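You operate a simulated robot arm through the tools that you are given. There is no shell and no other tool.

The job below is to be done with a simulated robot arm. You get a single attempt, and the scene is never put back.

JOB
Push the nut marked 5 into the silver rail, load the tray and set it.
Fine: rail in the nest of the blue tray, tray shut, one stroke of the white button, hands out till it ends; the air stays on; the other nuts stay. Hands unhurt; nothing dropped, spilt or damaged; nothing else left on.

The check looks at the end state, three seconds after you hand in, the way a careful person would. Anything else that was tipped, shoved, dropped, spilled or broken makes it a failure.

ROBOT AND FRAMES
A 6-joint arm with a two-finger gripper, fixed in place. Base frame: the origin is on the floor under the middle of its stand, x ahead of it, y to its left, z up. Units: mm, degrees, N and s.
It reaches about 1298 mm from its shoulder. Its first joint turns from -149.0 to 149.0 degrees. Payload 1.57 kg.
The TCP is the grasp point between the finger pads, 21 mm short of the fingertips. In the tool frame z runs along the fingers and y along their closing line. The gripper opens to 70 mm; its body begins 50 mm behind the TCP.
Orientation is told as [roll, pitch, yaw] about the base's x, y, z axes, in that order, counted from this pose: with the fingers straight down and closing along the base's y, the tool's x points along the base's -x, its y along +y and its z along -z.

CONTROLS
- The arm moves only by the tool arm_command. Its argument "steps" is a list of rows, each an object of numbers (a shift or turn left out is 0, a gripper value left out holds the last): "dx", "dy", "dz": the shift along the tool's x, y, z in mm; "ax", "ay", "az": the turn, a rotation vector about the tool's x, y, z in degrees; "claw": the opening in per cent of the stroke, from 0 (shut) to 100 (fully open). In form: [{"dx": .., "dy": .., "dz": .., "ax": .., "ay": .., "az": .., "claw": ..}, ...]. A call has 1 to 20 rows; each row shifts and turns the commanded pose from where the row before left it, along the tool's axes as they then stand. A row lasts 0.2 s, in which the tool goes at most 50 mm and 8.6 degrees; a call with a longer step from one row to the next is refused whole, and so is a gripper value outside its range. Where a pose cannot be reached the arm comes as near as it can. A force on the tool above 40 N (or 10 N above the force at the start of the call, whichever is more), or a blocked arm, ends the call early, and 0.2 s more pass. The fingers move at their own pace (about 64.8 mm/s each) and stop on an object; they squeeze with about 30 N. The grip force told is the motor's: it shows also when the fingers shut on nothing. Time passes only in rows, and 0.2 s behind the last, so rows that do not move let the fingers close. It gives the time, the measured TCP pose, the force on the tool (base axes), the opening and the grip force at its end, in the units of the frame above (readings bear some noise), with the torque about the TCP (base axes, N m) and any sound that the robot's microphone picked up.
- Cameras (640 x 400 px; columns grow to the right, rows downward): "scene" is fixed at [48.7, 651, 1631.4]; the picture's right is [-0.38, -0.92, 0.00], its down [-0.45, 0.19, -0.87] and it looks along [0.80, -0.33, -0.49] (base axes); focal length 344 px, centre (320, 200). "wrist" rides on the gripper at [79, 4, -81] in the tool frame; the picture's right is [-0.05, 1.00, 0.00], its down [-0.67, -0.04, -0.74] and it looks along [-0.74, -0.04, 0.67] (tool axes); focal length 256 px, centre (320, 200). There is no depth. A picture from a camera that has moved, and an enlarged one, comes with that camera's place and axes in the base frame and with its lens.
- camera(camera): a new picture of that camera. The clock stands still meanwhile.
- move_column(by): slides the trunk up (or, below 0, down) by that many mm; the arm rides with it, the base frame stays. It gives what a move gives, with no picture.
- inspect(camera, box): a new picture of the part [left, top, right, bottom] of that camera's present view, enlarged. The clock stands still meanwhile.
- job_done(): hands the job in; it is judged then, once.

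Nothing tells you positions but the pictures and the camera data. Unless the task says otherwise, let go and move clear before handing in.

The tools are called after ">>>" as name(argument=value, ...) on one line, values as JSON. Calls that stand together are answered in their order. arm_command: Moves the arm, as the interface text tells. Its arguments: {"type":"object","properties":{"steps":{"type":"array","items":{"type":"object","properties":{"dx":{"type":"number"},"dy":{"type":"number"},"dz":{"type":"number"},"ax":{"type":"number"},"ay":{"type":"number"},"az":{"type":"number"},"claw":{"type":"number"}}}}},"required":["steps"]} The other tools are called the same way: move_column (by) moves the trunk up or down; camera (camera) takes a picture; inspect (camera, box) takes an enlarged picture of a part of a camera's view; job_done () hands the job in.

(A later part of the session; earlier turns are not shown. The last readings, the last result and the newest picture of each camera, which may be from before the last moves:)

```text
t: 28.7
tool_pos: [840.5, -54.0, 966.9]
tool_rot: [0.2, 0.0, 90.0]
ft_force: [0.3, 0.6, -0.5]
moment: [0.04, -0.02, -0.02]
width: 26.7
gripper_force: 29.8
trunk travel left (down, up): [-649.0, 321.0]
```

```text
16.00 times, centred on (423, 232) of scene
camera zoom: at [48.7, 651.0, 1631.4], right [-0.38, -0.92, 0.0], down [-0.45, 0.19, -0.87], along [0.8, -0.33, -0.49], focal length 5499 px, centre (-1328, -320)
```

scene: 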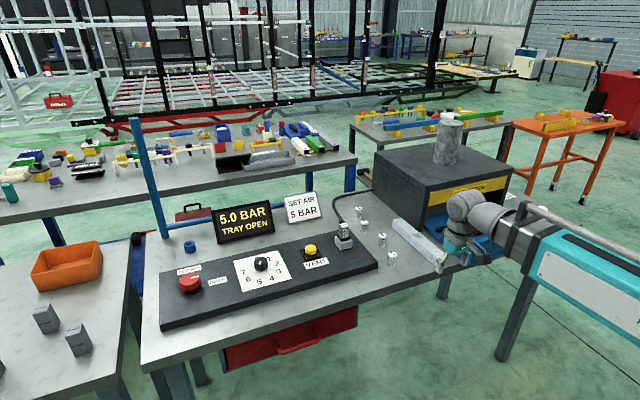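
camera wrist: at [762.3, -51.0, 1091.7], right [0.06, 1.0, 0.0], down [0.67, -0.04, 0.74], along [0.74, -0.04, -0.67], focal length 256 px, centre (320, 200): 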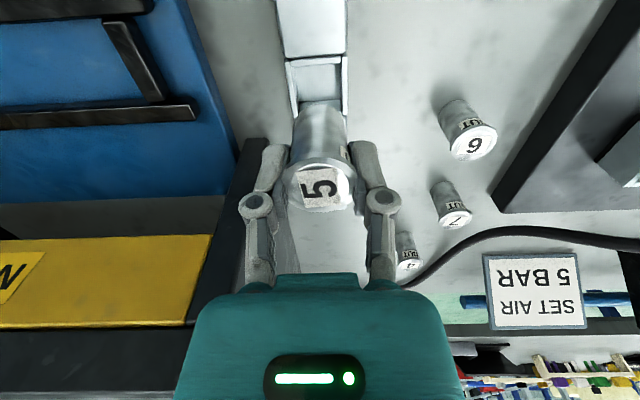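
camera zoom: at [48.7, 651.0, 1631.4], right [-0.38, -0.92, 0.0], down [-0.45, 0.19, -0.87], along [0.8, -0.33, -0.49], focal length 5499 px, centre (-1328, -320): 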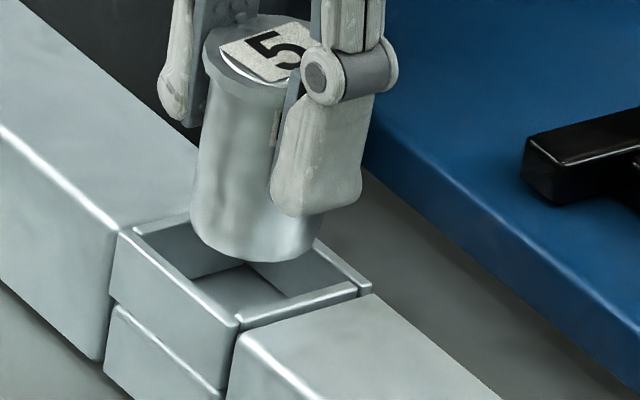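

Nearly centred now. A final +0.7 mm in y, then I'll lower in small steps while watching the force.

>>> arm_command(steps=[{"dx": -0.7}, {"dx": 0}])

>>> move_column(by=-6)

>>> move_column(by=-3)

>>> inspect(camera="scene", box=[408, 220, 438, 245])

>>> inspect(camera="wrist", box=[240, 50, 400, 150])

```text
t: 29.3
tool_pos: [839.9, -52.9, 967.4]
tool_rot: [0.1, 0.0, 90.0]
ft_force: [-0.4, 0.6, -1.0]
moment: [-0.02, -0.01, -0.02]
width: 26.6
gripper_force: 29.8
trunk travel left (down, up): [-649.0, 321.0]
```

```text
t: 29.8
tool_pos: [839.3, -52.8, 961.8]
tool_rot: [0.1, 0.0, 90.0]
ft_force: [-0.3, 1.2, 0.1]
moment: [0.0, -0.02, 0.04]
width: 26.9
gripper_force: 30.1
trunk travel left (down, up): [-643.0, 327.0]
```

```text
t: 30.4
tool_pos: [841.1, -52.0, 958.9]
tool_rot: [0.1, 0.0, 89.9]
ft_force: [-0.6, -0.6, -1.7]
moment: [0.02, 0.01, 0.03]
width: 26.6
gripper_force: 30.5
trunk travel left (down, up): [-640.0, 330.0]
```

```text
16.00 times, centred on (423, 232) of scene
camera zoom: at [48.7, 651.0, 1631.4], right [-0.38, -0.92, 0.0], down [-0.45, 0.19, -0.87], along [0.8, -0.33, -0.49], focal length 5499 px, centre (-1328, -320)
```

zoom: 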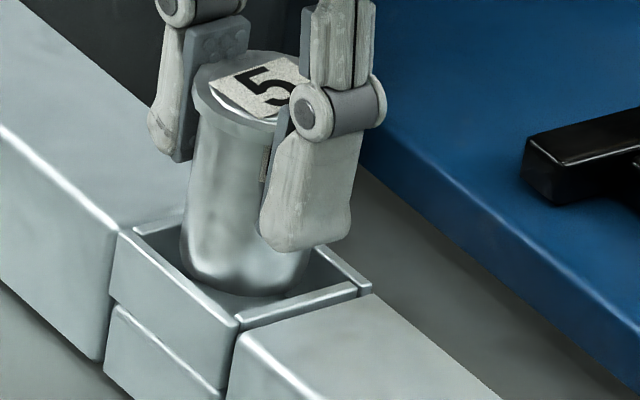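

```text
4.00 times, centred on (320, 100) of wrist
camera zoom: at [837.1, -132.4, 1040.6], right [-1.0, 0.05, 0.0], down [0.04, 0.67, 0.75], along [0.04, 0.74, -0.67], focal length 1024 px, centre (320, 600)
```

zoom: 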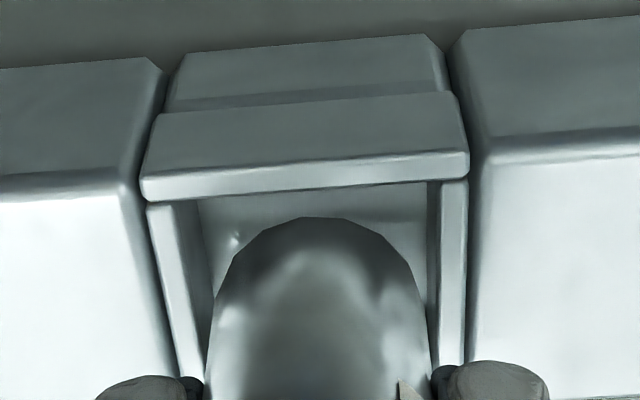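

The nut's foot is centred at the mouth of the pocket. I'll continue down in small steps.

>>> move_column(by=-4)

>>> move_column(by=-4)

>>> move_column(by=-3)

>>> inspect(camera="scene", box=[408, 220, 438, 245])

```text
t: 30.9
tool_pos: [840.2, -52.8, 954.4]
tool_rot: [0.1, 0.0, 90.0]
ft_force: [-0.1, 0.0, -1.1]
moment: [0.0, 0.01, 0.0]
width: 26.7
gripper_force: 30.1
trunk travel left (down, up): [-636.0, 334.0]
```

```text
t: 31.4
tool_pos: [840.2, -53.4, 950.4]
tool_rot: [0.0, 0.0, 90.1]
ft_force: [0.0, -0.2, -0.1]
moment: [-0.02, 0.02, 0.02]
width: 26.8
gripper_force: 30.2
trunk travel left (down, up): [-632.0, 338.0]
```

```text
t: 31.9
tool_pos: [839.5, -53.3, 948.2]
tool_rot: [0.1, 0.0, 90.0]
ft_force: [-0.8, 0.2, -1.1]
moment: [0.0, -0.01, -0.03]
width: 26.6
gripper_force: 29.9
trunk travel left (down, up): [-629.0, 341.0]
```

```text
16.00 times, centred on (423, 232) of scene
camera zoom: at [48.7, 651.0, 1631.4], right [-0.38, -0.92, 0.0], down [-0.45, 0.19, -0.87], along [0.8, -0.33, -0.49], focal length 5499 px, centre (-1328, -320)
```

zoom: 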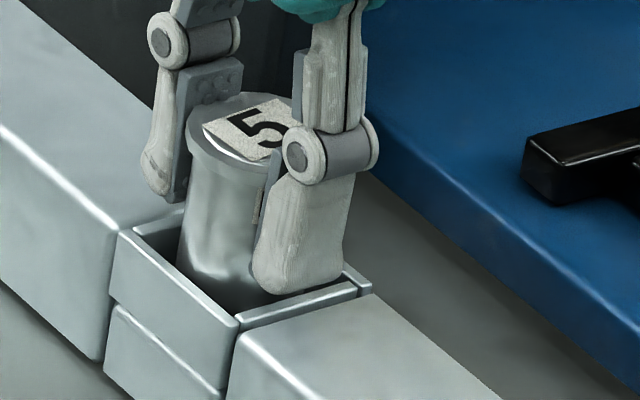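

No contact yet; fingertips are about 7 mm above the rail. I'll step down further until the nut touches the pocket floor.

>>> move_column(by=-2)

>>> move_column(by=-1.5)

>>> inspect(camera="scene", box=[408, 220, 438, 245])

>>> inspect(camera="wrist", box=[220, 50, 420, 210])

```text
t: 32.5
tool_pos: [839.5, -52.7, 944.6]
tool_rot: [0.0, 0.0, 90.0]
ft_force: [-0.2, -0.4, -0.1]
moment: [0.02, 0.01, 0.01]
width: 26.9
gripper_force: 29.7
trunk travel left (down, up): [-627.0, 343.0]
```

```text
t: 33.0
tool_pos: [839.8, -53.0, 943.9]
tool_rot: [0.1, 0.0, 89.9]
ft_force: [0.1, -0.4, -0.2]
moment: [0.0, 0.02, -0.01]
width: 26.7
gripper_force: 30.0
trunk travel left (down, up): [-625.0, 345.0]
```

```text
16.00 times, centred on (423, 232) of scene
camera zoom: at [48.7, 651.0, 1631.4], right [-0.38, -0.92, 0.0], down [-0.45, 0.19, -0.87], along [0.8, -0.33, -0.49], focal length 5499 px, centre (-1328, -320)
```

zoom: 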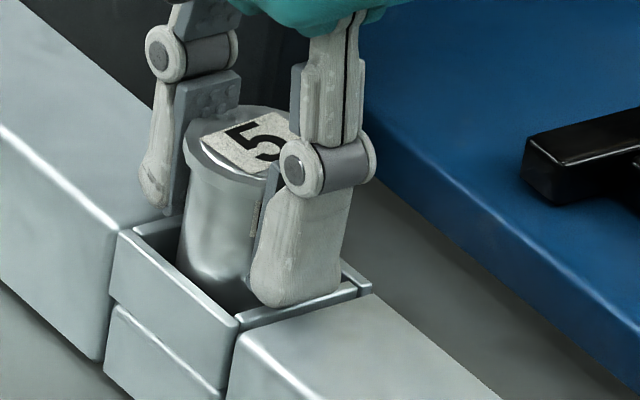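

```text
2.50 times, centred on (320, 130) of wrist
camera zoom: at [837.1, -132.4, 1026.1], right [-1.0, 0.05, 0.0], down [0.04, 0.67, 0.75], along [0.04, 0.74, -0.67], focal length 640 px, centre (320, 375)
```

zoom: 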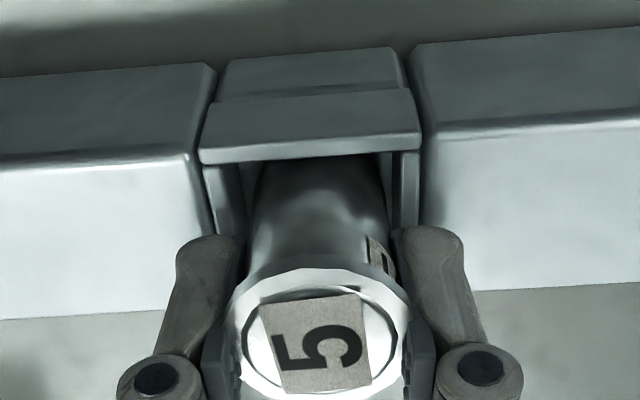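

>>> move_column(by=-1)

>>> move_column(by=-1)

```text
t: 33.5
tool_pos: [840.2, -53.4, 942.2]
tool_rot: [0.1, 0.0, 90.0]
ft_force: [0.2, -0.1, -0.5]
moment: [0.0, 0.01, -0.01]
width: 26.4
gripper_force: 30.0
trunk travel left (down, up): [-624.0, 346.0]
```

```text
t: 34.0
tool_pos: [839.1, -53.1, 942.2]
tool_rot: [0.2, 0.0, 90.1]
ft_force: [0.2, -0.1, -0.2]
moment: [-0.02, 0.02, 0.0]
width: 26.8
gripper_force: 30.3
trunk travel left (down, up): [-623.0, 347.0]
```

>>> inspect(camera="scene", box=[408, 218, 438, 243])

>>> inspect(camera="wrist", box=[250, 90, 390, 180])

```text
16.00 times, centred on (423, 230) of scene
camera zoom: at [48.7, 651.0, 1631.4], right [-0.38, -0.92, 0.0], down [-0.45, 0.19, -0.87], along [0.8, -0.33, -0.49], focal length 5499 px, centre (-1328, -288)
```

zoom: 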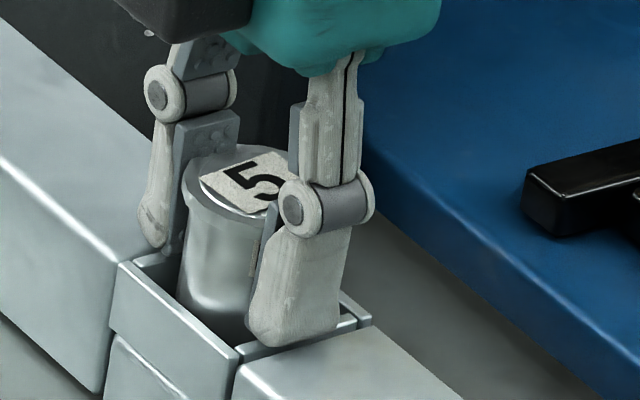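

```text
4.44 times, centred on (320, 135) of wrist
camera zoom: at [837.1, -132.4, 1024.1], right [-1.0, 0.05, 0.0], down [0.04, 0.67, 0.75], along [0.04, 0.74, -0.67], focal length 1138 px, centre (320, 489)
```

zoom: 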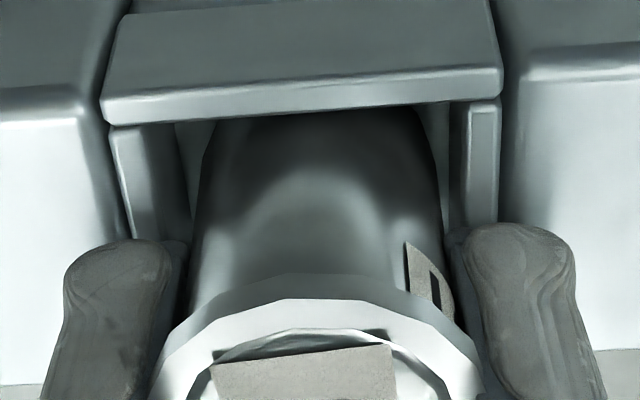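

>>> move_column(by=-1)

>>> move_column(by=-0.7)

```text
t: 34.5
tool_pos: [839.7, -54.0, 940.5]
tool_rot: [0.1, 0.0, 90.0]
ft_force: [3.2, 0.4, 9.7]
moment: [-0.06, -0.13, -0.01]
width: 26.7
gripper_force: 30.0
trunk travel left (down, up): [-622.0, 348.0]
```

```text
t: 35.0
tool_pos: [839.5, -54.1, 941.4]
tool_rot: [0.1, -0.1, 90.0]
ft_force: [6.2, -0.4, 21.1]
moment: [-0.09, -0.25, 0.01]
width: 26.9
gripper_force: 29.7
trunk travel left (down, up): [-622.0, 348.0]
```

Contact: about 21 N upward, acting at the nut's foot. I'll look before deciding whether it is seated.

>>> inspect(camera="scene", box=[405, 215, 440, 245])

>>> inspect(camera="wrist", box=[220, 70, 420, 210])

>>> inspect(camera="scene", box=[200, 190, 330, 260])

```text
13.33 times, centred on (422, 230) of scene
camera zoom: at [48.7, 651.0, 1631.4], right [-0.38, -0.92, 0.0], down [-0.45, 0.19, -0.87], along [0.8, -0.33, -0.49], focal length 4582 px, centre (-1047, -200)
```

zoom: 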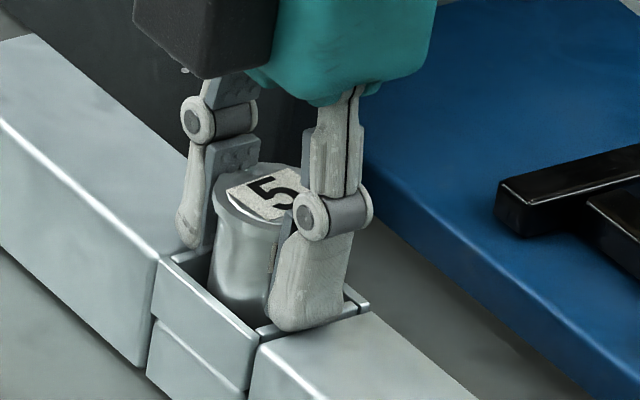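

```text
2.86 times, centred on (320, 140) of wrist
camera zoom: at [836.5, -132.4, 1023.6], right [-1.0, 0.05, 0.0], down [0.04, 0.67, 0.75], along [0.04, 0.74, -0.67], focal length 731 px, centre (320, 371)
```

zoom: 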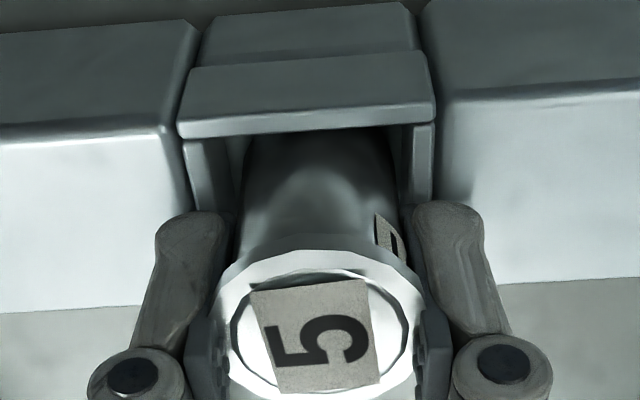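

```text
4.92 times, centred on (265, 225) of scene
camera zoom: at [48.7, 651.0, 1631.4], right [-0.38, -0.92, 0.0], down [-0.45, 0.19, -0.87], along [0.8, -0.33, -0.49], focal length 1692 px, centre (591, 77)
```

zoom: 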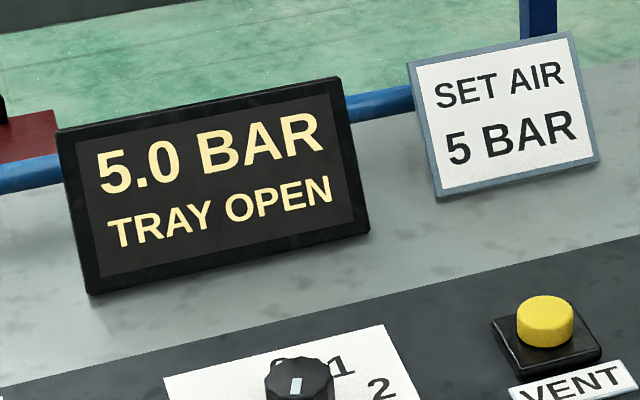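

It's consistent with the nut's foot resting on the pocket floor. I'll relieve the preload slightly and release.

>>> move_column(by=1)

>>> arm_command(steps=[{"claw": 45}, {"claw": 55}, {"claw": 60}, {"claw": 60}])

>>> inspect(camera="scene", box=[405, 215, 440, 245])

>>> inspect(camera="wrist", box=[220, 70, 420, 210])

```text
t: 35.5
tool_pos: [839.6, -53.1, 941.6]
tool_rot: [0.0, -0.1, 90.0]
ft_force: [1.6, -0.8, 7.8]
moment: [-0.01, -0.05, 0.0]
width: 26.8
gripper_force: 29.6
trunk travel left (down, up): [-623.0, 347.0]
```

```text
t: 36.5
tool_pos: [839.3, -53.2, 941.8]
tool_rot: [0.1, 0.0, 90.0]
ft_force: [0.6, 0.3, -0.2]
moment: [0.01, -0.03, 0.04]
width: 42.0
gripper_force: 0.1
trunk travel left (down, up): [-623.0, 347.0]
```

```text
13.33 times, centred on (422, 230) of scene
camera zoom: at [48.7, 651.0, 1631.4], right [-0.38, -0.92, 0.0], down [-0.45, 0.19, -0.87], along [0.8, -0.33, -0.49], focal length 4582 px, centre (-1047, -200)
```

zoom: 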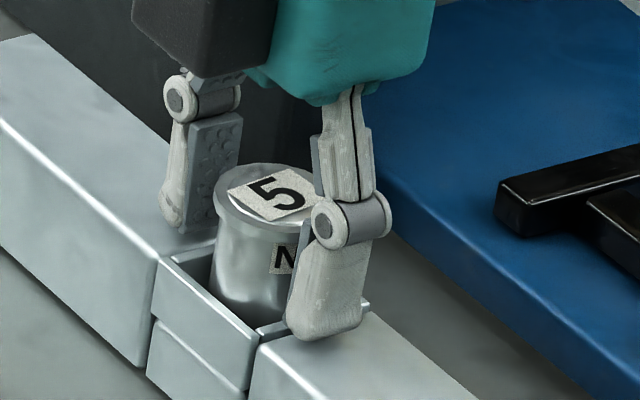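

```text
2.86 times, centred on (320, 140) of wrist
camera zoom: at [837.1, -132.4, 1023.4], right [-1.0, 0.05, 0.0], down [0.04, 0.67, 0.75], along [0.04, 0.74, -0.67], focal length 731 px, centre (320, 371)
```

zoom: 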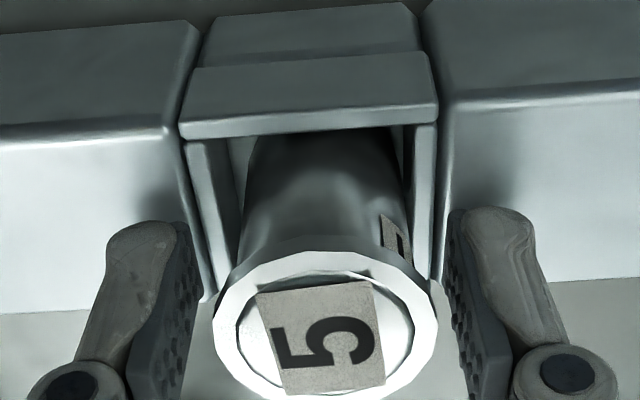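

Nut 5 stands upright in the pocket. I'll rise, close the fingers and press down gently on its top to push it fully home.

>>> move_column(by=40)

>>> arm_command(steps=[{"dx": 2.7, "claw": 0}, {"claw": 0}, {"claw": 0}, {"claw": 0}])

>>> inspect(camera="wrist", box=[220, 50, 420, 190])

>>> inspect(camera="scene", box=[405, 210, 440, 245])

```text
t: 37.4
tool_pos: [839.1, -53.0, 981.8]
tool_rot: [0.1, 0.0, 90.1]
ft_force: [-0.9, -0.2, 0.8]
moment: [0.0, -0.01, 0.03]
width: 41.7
gripper_force: 0.1
trunk travel left (down, up): [-663.0, 307.0]
```

```text
t: 38.4
tool_pos: [839.0, -55.7, 980.9]
tool_rot: [0.2, -0.1, 89.9]
ft_force: [-0.6, 0.3, -1.0]
moment: [0.02, -0.03, 0.0]
width: 0.0
gripper_force: 28.5
trunk travel left (down, up): [-663.0, 307.0]
```

```text
2.86 times, centred on (320, 120) of wrist
camera zoom: at [837.1, -135.0, 1063.4], right [-1.0, 0.05, 0.0], down [0.04, 0.67, 0.75], along [0.04, 0.74, -0.67], focal length 731 px, centre (320, 429)
```

zoom: 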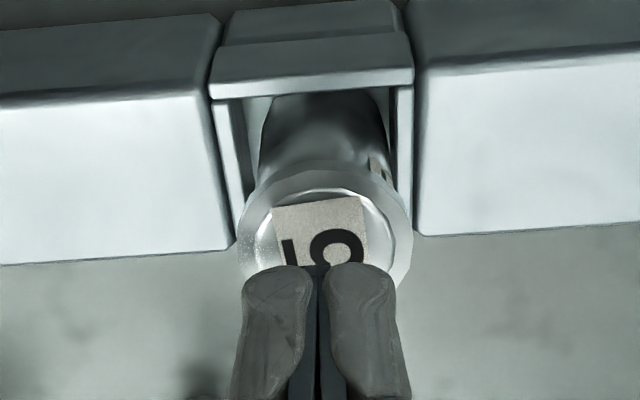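

```text
11.43 times, centred on (422, 228) of scene
camera zoom: at [48.7, 651.0, 1631.4], right [-0.38, -0.92, 0.0], down [-0.45, 0.19, -0.87], along [0.8, -0.33, -0.49], focal length 3928 px, centre (-851, -114)
```

zoom: 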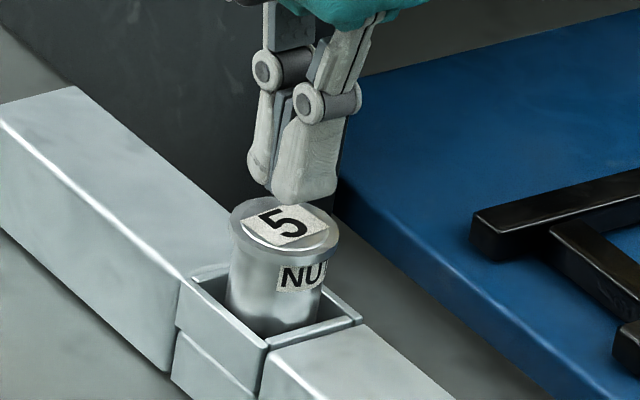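

>>> arm_command(steps=[{"dx": 1.2, "dy": 0.8}, {"dx": 0}])

>>> move_column(by=-15)

>>> move_column(by=-3)

>>> move_column(by=-1)

```text
t: 39.0
tool_pos: [839.0, -57.0, 981.7]
tool_rot: [0.2, 0.0, 90.0]
ft_force: [-0.6, -0.3, 0.5]
moment: [0.04, 0.0, -0.02]
width: 0.0
gripper_force: 28.6
trunk travel left (down, up): [-663.0, 307.0]
```

```text
t: 39.6
tool_pos: [838.4, -56.6, 967.6]
tool_rot: [0.0, 0.0, 90.0]
ft_force: [2.3, -0.7, 14.2]
moment: [0.0, -0.06, 0.0]
width: 6.0
gripper_force: 29.1
trunk travel left (down, up): [-648.0, 322.0]
```

```text
t: 40.0
tool_pos: [839.4, -55.9, 966.4]
tool_rot: [-0.2, 0.1, 90.0]
ft_force: [2.3, -0.7, 30.9]
moment: [0.02, -0.02, -0.02]
width: 6.0
gripper_force: 29.2
trunk travel left (down, up): [-646.0, 324.0]
stopped: the force on the tool passed its limit at 46 N (the readings are from after the stop); the commanded pose is now the measured one
```

```text
t: 40.4
tool_pos: [838.0, -56.6, 967.0]
tool_rot: [-0.3, -0.1, 90.1]
ft_force: [1.1, 0.5, 35.3]
moment: [0.04, -0.02, 0.0]
width: 6.5
gripper_force: 28.4
trunk travel left (down, up): [-646.0, 324.0]
stopped: the force on the tool passed its limit at 42 N (the readings are from after the stop); the commanded pose is now the measured one
```

Pressed to about 40 N and it goes no deeper. I'll back off and inspect.

>>> move_column(by=3)

>>> move_column(by=37)

>>> inspect(camera="scene", box=[400, 210, 445, 250])

>>> inspect(camera="wrist", box=[220, 20, 420, 160])

>>> camera(camera="scene")

```text
t: 40.9
tool_pos: [841.9, -56.5, 968.4]
tool_rot: [-0.1, 0.0, 90.0]
ft_force: [-2.4, 0.2, 7.9]
moment: [-0.03, 0.04, 0.0]
width: 6.0
gripper_force: 28.7
trunk travel left (down, up): [-649.0, 321.0]
```

```text
t: 41.7
tool_pos: [840.6, -57.3, 1003.7]
tool_rot: [-0.1, -0.1, 90.0]
ft_force: [0.7, 0.5, 0.5]
moment: [0.02, 0.0, 0.0]
width: 0.1
gripper_force: 27.8
trunk travel left (down, up): [-686.0, 284.0]
```

```text
10.00 times, centred on (422, 230) of scene
camera zoom: at [48.7, 651.0, 1631.4], right [-0.38, -0.92, 0.0], down [-0.45, 0.19, -0.87], along [0.8, -0.33, -0.49], focal length 3437 px, centre (-705, -100)
```

zoom: 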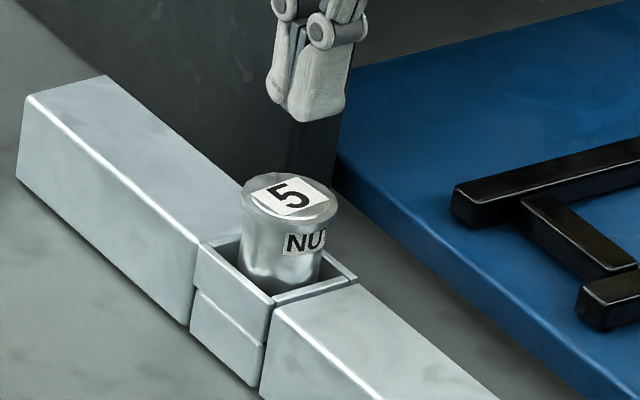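

```text
2.86 times, centred on (320, 90) of wrist
camera zoom: at [837.9, -136.1, 1086.3], right [-1.0, 0.05, 0.0], down [0.03, 0.67, 0.75], along [0.04, 0.74, -0.67], focal length 731 px, centre (320, 514)
```

zoom: 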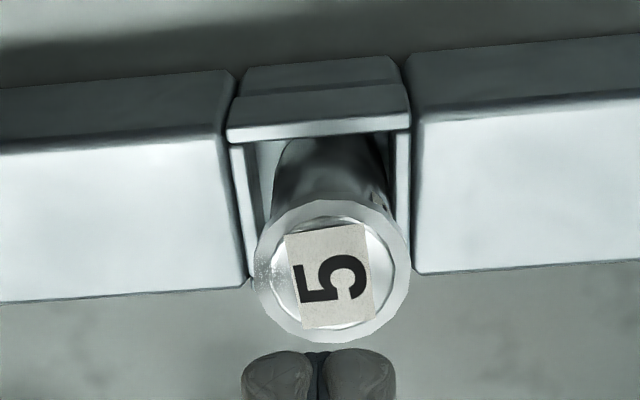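

```text
taken
```

scene: 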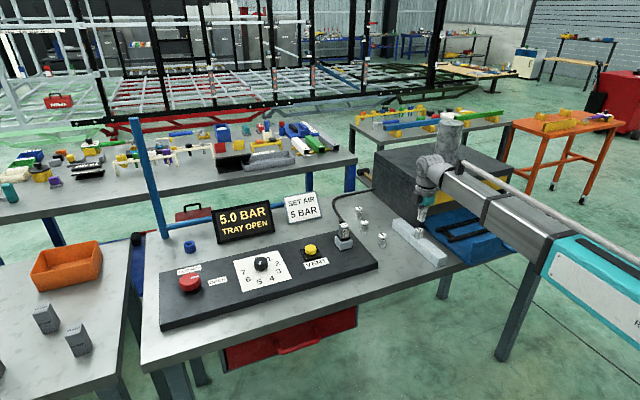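

Nut 5 is seated in the pocket and upright. Next I'll turn to yaw 0, open up, and survey the tray nest before lifting the rail.

>>> arm_command(steps=[{"az": 8.2}, {"az": 8.2}, {"az": 8.2}, {"az": 8.2}, {"az": 8.2}, {"az": 8.2}, {"az": 8.2}, {"az": 8.2}, {"az": 8.2}, {"az": 8.2}, {"az": 8.0}, {"dx": 0, "claw": 100}, {"dx": 0}])

>>> arm_command(steps=[{"dx": 15, "dy": -40}, {"dx": 15, "dy": -40}, {"dx": 15, "dy": -40}, {"dx": 15, "dy": -40}, {"dx": 15, "dy": -40}, {"dx": 10, "dy": -40}, {"dx": 0, "dy": -27}, {"dx": 0}])

>>> camera(camera="wrist")

>>> camera(camera="scene")

```text
t: 44.5
tool_pos: [842.1, -57.1, 1004.9]
tool_rot: [-0.1, -0.2, -0.1]
ft_force: [-0.5, 0.6, -0.1]
moment: [0.0, -0.03, 0.02]
width: 64.8
gripper_force: 0.1
trunk travel left (down, up): [-686.0, 284.0]
```

```text
t: 46.3
tool_pos: [754.9, -324.9, 1004.8]
tool_rot: [0.0, -0.1, 0.1]
ft_force: [0.1, 0.8, -0.2]
moment: [0.01, -0.02, -0.02]
width: 70.2
gripper_force: 0.1
out of reach, approached as far as the arm can: row 3
trunk travel left (down, up): [-686.0, 284.0]
```

```text
taken
camera wrist: at [677.5, -320.3, 1086.2], right [0.05, 1.0, 0.0], down [0.66, -0.04, 0.75], along [0.75, -0.04, -0.67], focal length 256 px, centre (320, 200)
```

wrist: 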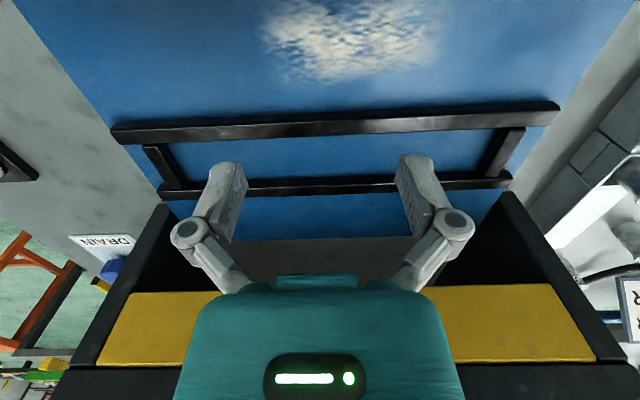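

```text
taken
```

scene: 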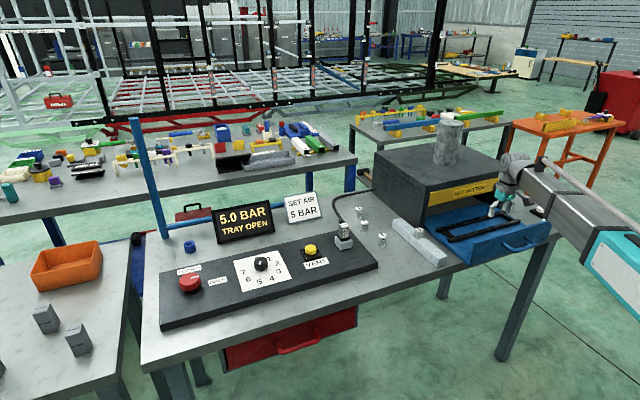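

The white patch on the tray moves with the view, so it's only a reflection. I'll zoom in on the nest to measure it.

>>> inspect(camera="wrist", box=[90, 80, 330, 220])

>>> inspect(camera="wrist", box=[340, 70, 580, 210])

>>> inspect(camera="scene", box=[425, 195, 555, 270])

```text
2.67 times, centred on (210, 150) of wrist
camera zoom: at [677.5, -320.3, 1086.2], right [0.05, 1.0, 0.0], down [0.66, -0.04, 0.75], along [0.75, -0.04, -0.67], focal length 683 px, centre (613, 333)
```

zoom: 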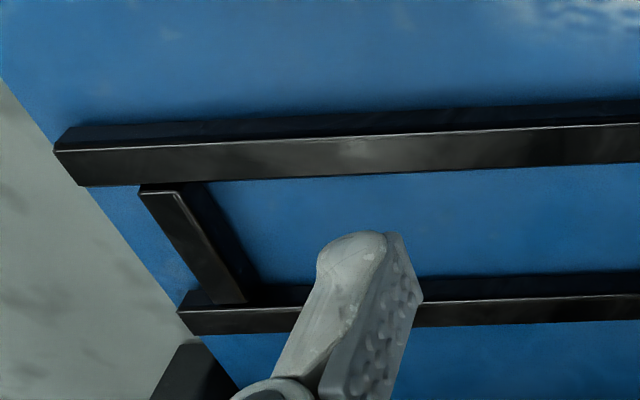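

```text
2.67 times, centred on (460, 140) of wrist
camera zoom: at [677.5, -320.3, 1086.2], right [0.05, 1.0, 0.0], down [0.66, -0.04, 0.75], along [0.75, -0.04, -0.67], focal length 683 px, centre (-53, 360)
```

zoom: 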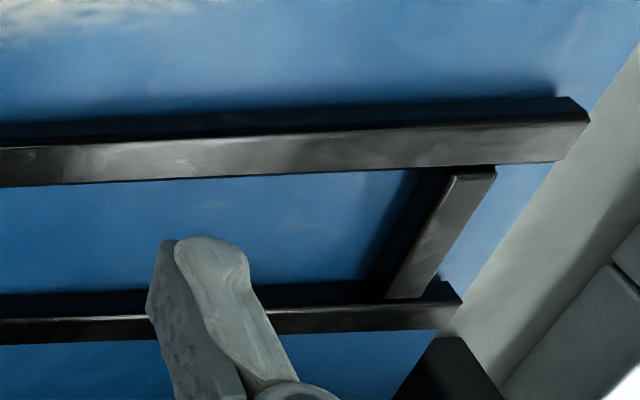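

```text
4.92 times, centred on (490, 232) of scene
camera zoom: at [48.7, 651.0, 1631.4], right [-0.38, -0.92, 0.0], down [-0.45, 0.19, -0.87], along [0.8, -0.33, -0.49], focal length 1692 px, centre (-517, 40)
```

zoom: 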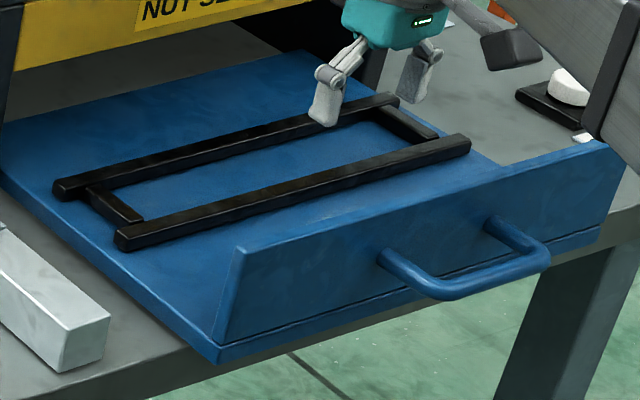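

The nest's inner space is about 59 × 295 mm centred near (829, -319), with bars about 14 mm high; the rail is about 40 × 252 mm, so it fits easily. I'll go back over the rail centre to pick it up.

>>> arm_command(steps=[{"dx": -12, "dy": 38}, {"dx": -12, "dy": 38}, {"dx": -12, "dy": 38}, {"dx": -12, "dy": 38}, {"dx": -12, "dy": 38}, {"dx": -12, "dy": 38}, {"dx": -13, "dy": 40.5}, {"dx": 0}])

>>> camera(camera="wrist")

>>> inspect(camera="wrist", box=[240, 20, 400, 140])

```text
t: 48.1
tool_pos: [840.7, -54.7, 1004.7]
tool_rot: [0.0, -0.2, -0.1]
ft_force: [-0.4, 0.2, 0.3]
moment: [-0.05, -0.01, 0.01]
width: 69.6
gripper_force: 0.0
out of reach, approached as far as the arm can: row 2
trunk travel left (down, up): [-686.0, 284.0]
```

```text
taken
camera wrist: at [762.5, -49.8, 1086.2], right [0.05, 1.0, 0.0], down [0.66, -0.04, 0.75], along [0.75, -0.04, -0.67], focal length 256 px, centre (320, 200)
```

wrist: 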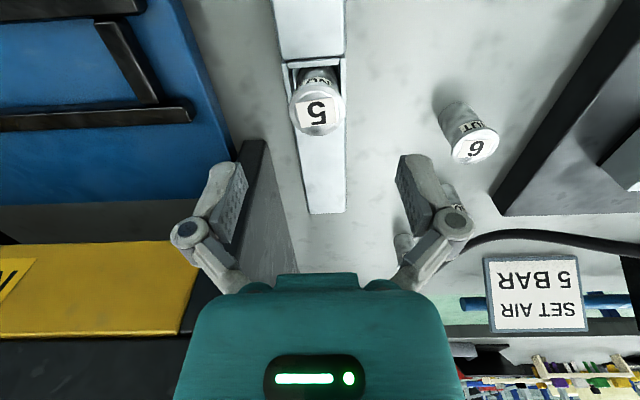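

```text
3.33 times, centred on (320, 80) of wrist
camera zoom: at [762.5, -49.8, 1086.2], right [0.05, 1.0, 0.0], down [0.66, -0.04, 0.75], along [0.75, -0.04, -0.67], focal length 853 px, centre (320, 600)
```

zoom: 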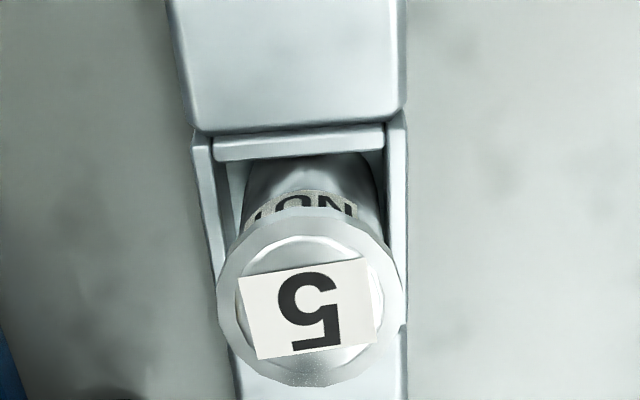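

The rail is centred about 2 mm to -y of the tool. I'll correct and descend around it with open fingers.

>>> arm_command(steps=[{"dy": -2.0}, {"dy": 0}])

>>> move_column(by=-60)

>>> camera(camera="wrist")

>>> inspect(camera="scene", box=[390, 190, 460, 260])

```text
t: 48.7
tool_pos: [839.8, -58.0, 1004.6]
tool_rot: [0.0, -0.2, 0.0]
ft_force: [-0.4, -0.4, -0.7]
moment: [-0.02, -0.01, 0.02]
width: 70.0
gripper_force: 0.1
trunk travel left (down, up): [-686.0, 284.0]
```

```text
t: 49.7
tool_pos: [839.9, -56.8, 944.3]
tool_rot: [-0.1, -0.1, 0.0]
ft_force: [0.2, 0.0, -0.5]
moment: [-0.02, 0.01, 0.02]
width: 70.1
gripper_force: 0.0
trunk travel left (down, up): [-626.0, 344.0]
```

```text
taken
camera wrist: at [762.3, -52.8, 1026.3], right [0.05, 1.0, 0.0], down [0.66, -0.04, 0.75], along [0.75, -0.04, -0.67], focal length 256 px, centre (320, 200)
```

wrist: 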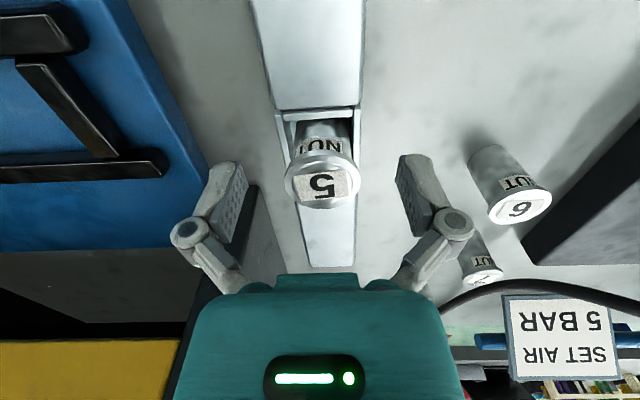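

```text
5.71 times, centred on (425, 225) of scene
camera zoom: at [48.7, 651.0, 1631.4], right [-0.38, -0.92, 0.0], down [-0.45, 0.19, -0.87], along [0.8, -0.33, -0.49], focal length 1964 px, centre (-280, 57)
```

zoom: 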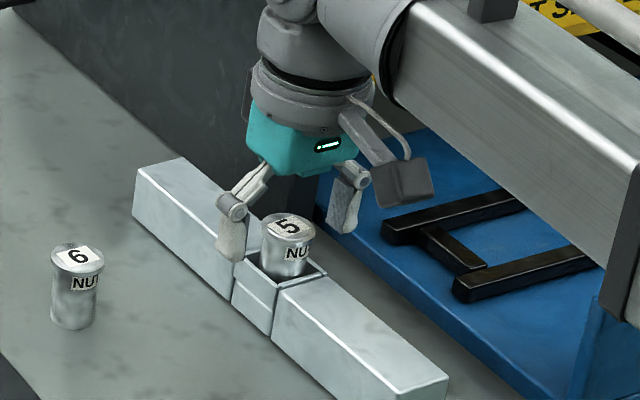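

>>> move_column(by=-22)

>>> inspect(camera="wrist", box=[180, 60, 460, 240])

>>> inspect(camera="scene", box=[390, 190, 460, 260])

```text
t: 50.4
tool_pos: [840.5, -58.4, 922.7]
tool_rot: [-0.1, -0.1, 0.0]
ft_force: [-0.3, 0.0, -0.4]
moment: [-0.02, 0.02, -0.01]
width: 70.2
gripper_force: 0.0
trunk travel left (down, up): [-604.0, 366.0]
```

```text
2.22 times, centred on (320, 150) of wrist
camera zoom: at [762.3, -52.8, 1004.3], right [0.05, 1.0, 0.0], down [0.66, -0.04, 0.75], along [0.75, -0.04, -0.67], focal length 569 px, centre (320, 311)
```

zoom: 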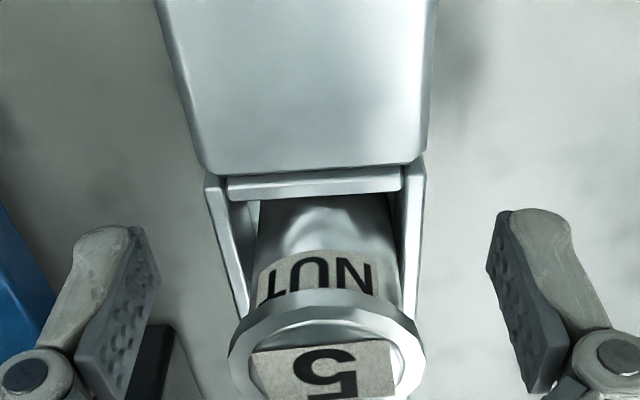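

```text
5.71 times, centred on (425, 225) of scene
camera zoom: at [48.7, 651.0, 1631.4], right [-0.38, -0.92, 0.0], down [-0.45, 0.19, -0.87], along [0.8, -0.33, -0.49], focal length 1964 px, centre (-280, 57)
```

zoom: 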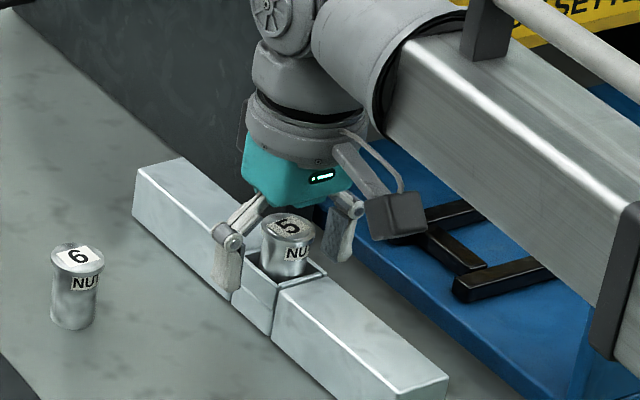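

Fingers straddle the rail at its centre with the nut clear between them. Closing on the rail now.

>>> arm_command(steps=[{"claw": 65}, {"claw": 60}, {"claw": 50}, {"claw": 40}, {"claw": 40}, {"claw": 40}])

>>> inspect(camera="wrist", box=[180, 60, 460, 240])

```text
t: 51.8
tool_pos: [841.7, -55.9, 924.0]
tool_rot: [0.1, -0.1, 0.0]
ft_force: [1.0, 1.0, 1.2]
moment: [0.03, -0.01, 0.2]
width: 39.9
gripper_force: 29.9
trunk travel left (down, up): [-604.0, 366.0]
```

```text
2.22 times, centred on (320, 150) of wrist
camera zoom: at [762.3, -52.6, 1004.4], right [0.05, 1.0, 0.0], down [0.66, -0.04, 0.75], along [0.75, -0.04, -0.67], focal length 569 px, centre (320, 311)
```

zoom: 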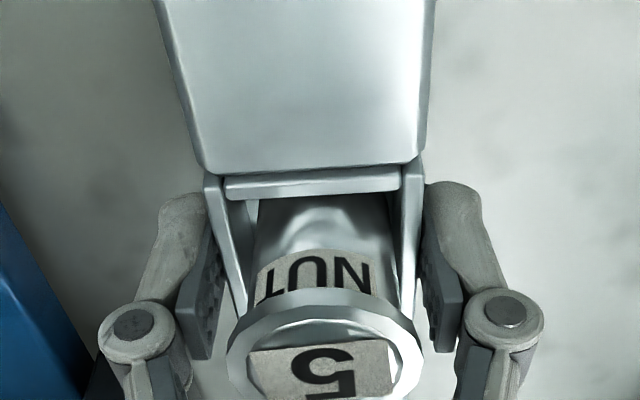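

Gripped at 39.9 mm with full grip force. I'll lift a little and check weight and tilt.

>>> move_column(by=8)

>>> inspect(camera="scene", box=[380, 190, 460, 275])

>>> inspect(camera="wrist", box=[180, 60, 460, 240])

```text
t: 52.4
tool_pos: [841.1, -58.0, 929.6]
tool_rot: [0.1, -0.1, 0.0]
ft_force: [0.7, -0.1, -5.5]
moment: [0.02, 0.01, 0.0]
width: 39.7
gripper_force: 30.0
trunk travel left (down, up): [-612.0, 358.0]
```

```text
4.71 times, centred on (420, 232) of scene
camera zoom: at [48.7, 651.0, 1631.4], right [-0.38, -0.92, 0.0], down [-0.45, 0.19, -0.87], along [0.8, -0.33, -0.49], focal length 1617 px, centre (-151, 47)
```

zoom: 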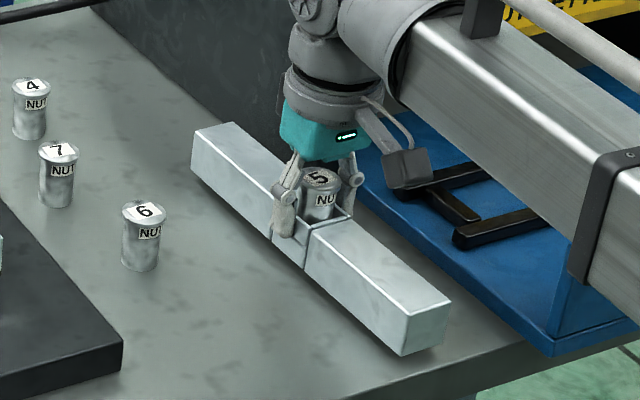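

```text
2.22 times, centred on (320, 150) of wrist
camera zoom: at [762.8, -52.8, 1011.8], right [0.05, 1.0, 0.0], down [0.67, -0.04, 0.75], along [0.74, -0.04, -0.67], focal length 569 px, centre (320, 311)
```

zoom: 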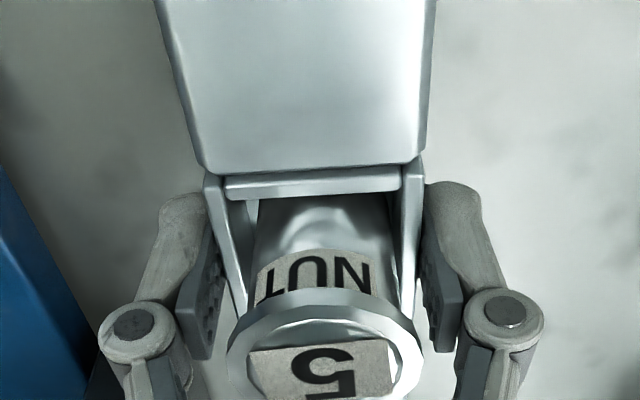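

Rail lifts level at about 5.5 N. I'll raise it clear, shift back from the setter, and turn it 90° in open space.

>>> move_column(by=75)

>>> arm_command(steps=[{"dx": 15}, {"dx": 20}, {"dx": 20}, {"dx": 10}, {"az": -5}, {"az": -7.5}, {"az": -7.5}, {"az": -7.5}, {"az": -7.5}, {"az": -7.5}, {"az": -7.5}, {"az": -7.5}, {"az": -7.5}, {"az": -7.5}, {"az": -7.5}, {"az": -7.5}, {"az": -2.5}, {"az": 0}])

>>> camera(camera="scene")

>>> camera(camera="wrist")

```text
t: 53.5
tool_pos: [840.5, -56.8, 1005.0]
tool_rot: [-0.1, -0.1, 0.0]
ft_force: [0.0, 0.3, -5.5]
moment: [-0.02, 0.02, 0.01]
width: 39.6
gripper_force: 30.0
trunk travel left (down, up): [-687.0, 283.0]
```

```text
t: 56.3
tool_pos: [775.9, -52.8, 1005.0]
tool_rot: [0.4, -0.7, 64.0]
ft_force: [-0.9, 1.6, -5.9]
moment: [0.16, -0.05, -0.33]
width: 54.2
gripper_force: 30.0
trunk travel left (down, up): [-687.0, 283.0]
stopped in row 14: the force on the tool passed its limit at 46 N (the readings are from after the stop); the commanded pose is now the measured one
```

```text
taken
```

scene: 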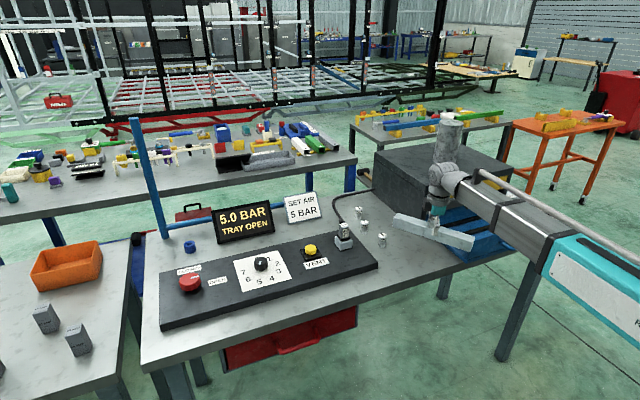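

```text
taken
camera wrist: at [738.1, -122.9, 1086.3], right [-0.87, 0.49, 0.01], down [0.32, 0.57, 0.75], along [0.36, 0.66, -0.66], focal length 256 px, centre (320, 200)
```

wrist: 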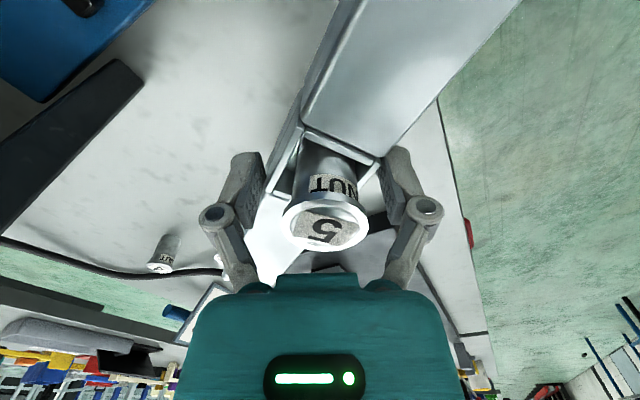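

Something blocked the turn and the rail has twisted in the grip (width 54 mm). I'll stop and look closely.

>>> inspect(camera="scene", box=[370, 150, 510, 270])

>>> inspect(camera="scene", box=[385, 190, 485, 260])

>>> inspect(camera="wrist", box=[180, 0, 520, 240])

```text
3.33 times, centred on (440, 210) of scene
camera zoom: at [48.7, 651.0, 1631.4], right [-0.38, -0.92, 0.0], down [-0.45, 0.19, -0.87], along [0.8, -0.33, -0.49], focal length 1146 px, centre (-80, 167)
```

zoom: 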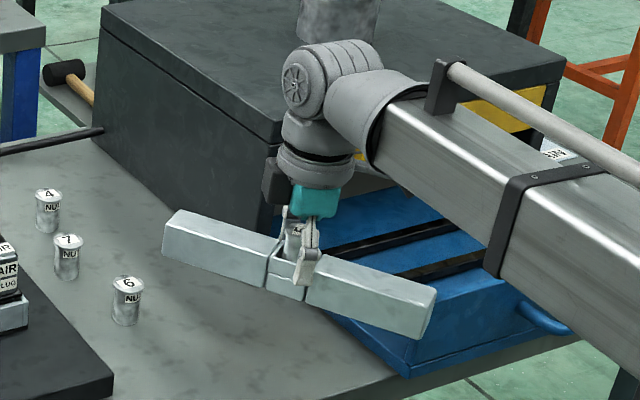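

```text
5.71 times, centred on (435, 225) of scene
camera zoom: at [48.7, 651.0, 1631.4], right [-0.38, -0.92, 0.0], down [-0.45, 0.19, -0.87], along [0.8, -0.33, -0.49], focal length 1964 px, centre (-337, 57)
```

zoom: 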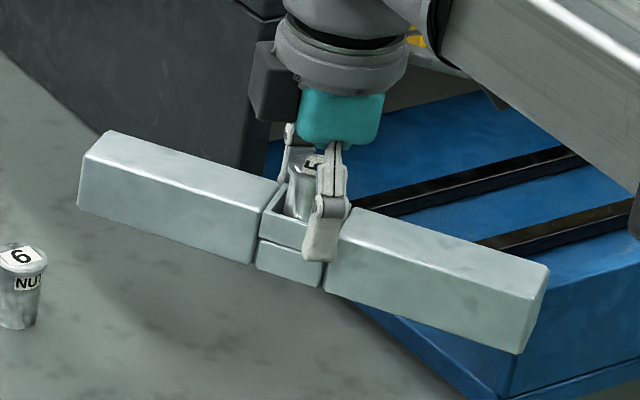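

```text
1.67 times, centred on (350, 120) of wrist
camera zoom: at [738.1, -122.9, 1086.3], right [-0.87, 0.49, 0.01], down [0.32, 0.57, 0.75], along [0.36, 0.66, -0.66], focal length 427 px, centre (270, 333)
```

zoom: 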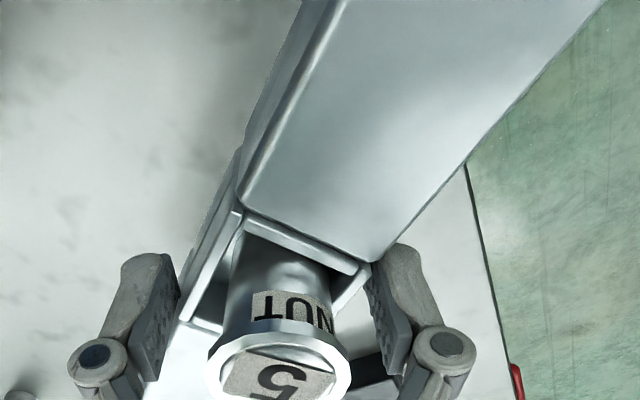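

The rail's near end caught the end of the tray's front plate, which is taller than I judged, and the rail is now twisted about 26° in the grip. I'll turn the gripper back gently to unload it.

>>> arm_command(steps=[{"az": 3}, {"az": 3}, {"az": 3}, {"az": 0}])

>>> inspect(camera="scene", box=[385, 190, 485, 260])

>>> inspect(camera="wrist", box=[180, 0, 520, 240])

```text
t: 57.3
tool_pos: [775.2, -51.4, 1006.1]
tool_rot: [0.4, -0.6, 55.0]
ft_force: [-1.5, 1.5, -4.3]
moment: [-0.04, 0.11, -0.38]
width: 47.1
gripper_force: 30.2
trunk travel left (down, up): [-687.0, 283.0]
```

```text
5.71 times, centred on (435, 225) of scene
camera zoom: at [48.7, 651.0, 1631.4], right [-0.38, -0.92, 0.0], down [-0.45, 0.19, -0.87], along [0.8, -0.33, -0.49], focal length 1964 px, centre (-337, 57)
```

zoom: 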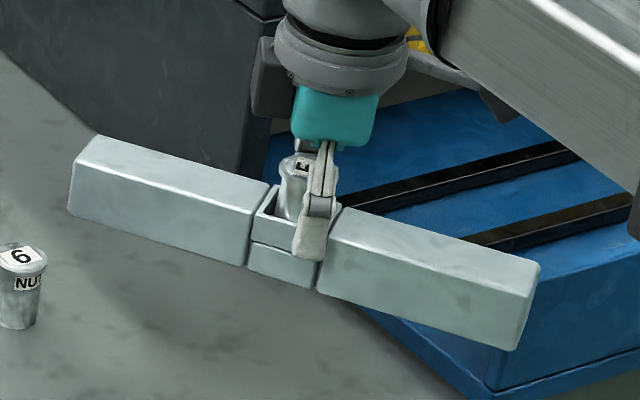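

```text
1.67 times, centred on (350, 120) of wrist
camera zoom: at [727.4, -115.7, 1086.5], right [-0.79, 0.62, 0.01], down [0.41, 0.52, 0.75], along [0.46, 0.59, -0.66], focal length 427 px, centre (270, 333)
```

zoom: 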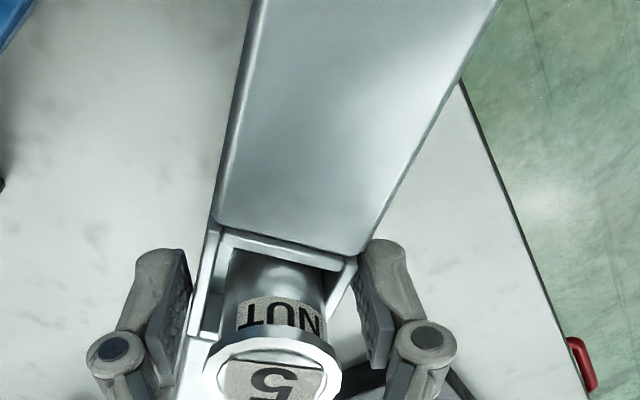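

The grip is realigning as I turn back (47 mm now). I'll continue.

>>> arm_command(steps=[{"az": 3}, {"az": 3}, {"az": 3}, {"az": 0}])

>>> arm_command(steps=[{"az": 3}, {"az": 3}, {"az": 0}])

>>> inspect(camera="wrist", box=[180, 0, 520, 240])

>>> inspect(camera="scene", box=[385, 190, 485, 260])

```text
t: 58.3
tool_pos: [776.5, -52.8, 1004.9]
tool_rot: [0.5, -0.6, 46.0]
ft_force: [-0.3, 1.3, -4.9]
moment: [-0.03, 0.1, -0.17]
width: 43.0
gripper_force: 29.9
trunk travel left (down, up): [-687.0, 283.0]
```

```text
t: 59.1
tool_pos: [776.7, -52.9, 1005.9]
tool_rot: [0.6, -0.4, 40.1]
ft_force: [-0.5, 0.1, -4.9]
moment: [0.0, 0.05, -0.08]
width: 40.6
gripper_force: 30.0
trunk travel left (down, up): [-687.0, 283.0]
```

```text
1.67 times, centred on (350, 120) of wrist
camera zoom: at [713.7, -101.4, 1086.5], right [-0.6, 0.8, 0.01], down [0.53, 0.39, 0.75], along [0.6, 0.46, -0.66], focal length 427 px, centre (270, 333)
```

zoom: 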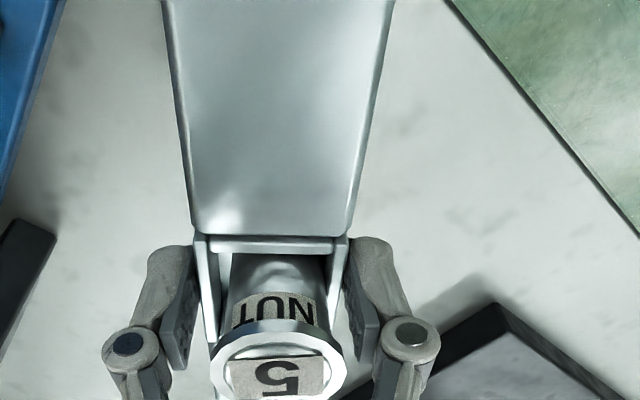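

```text
5.71 times, centred on (435, 225) of scene
camera zoom: at [48.7, 651.0, 1631.4], right [-0.38, -0.92, 0.0], down [-0.45, 0.19, -0.87], along [0.8, -0.33, -0.49], focal length 1964 px, centre (-337, 57)
```

zoom: 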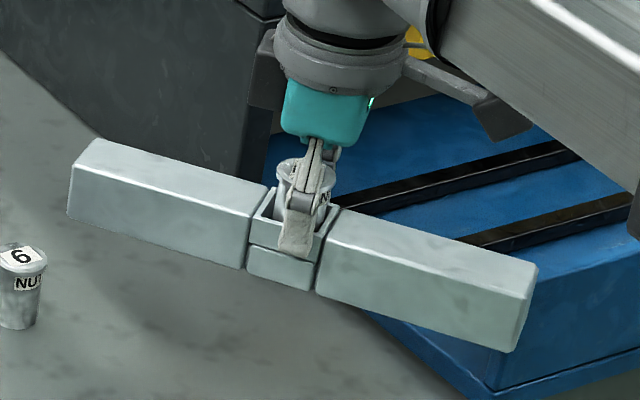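

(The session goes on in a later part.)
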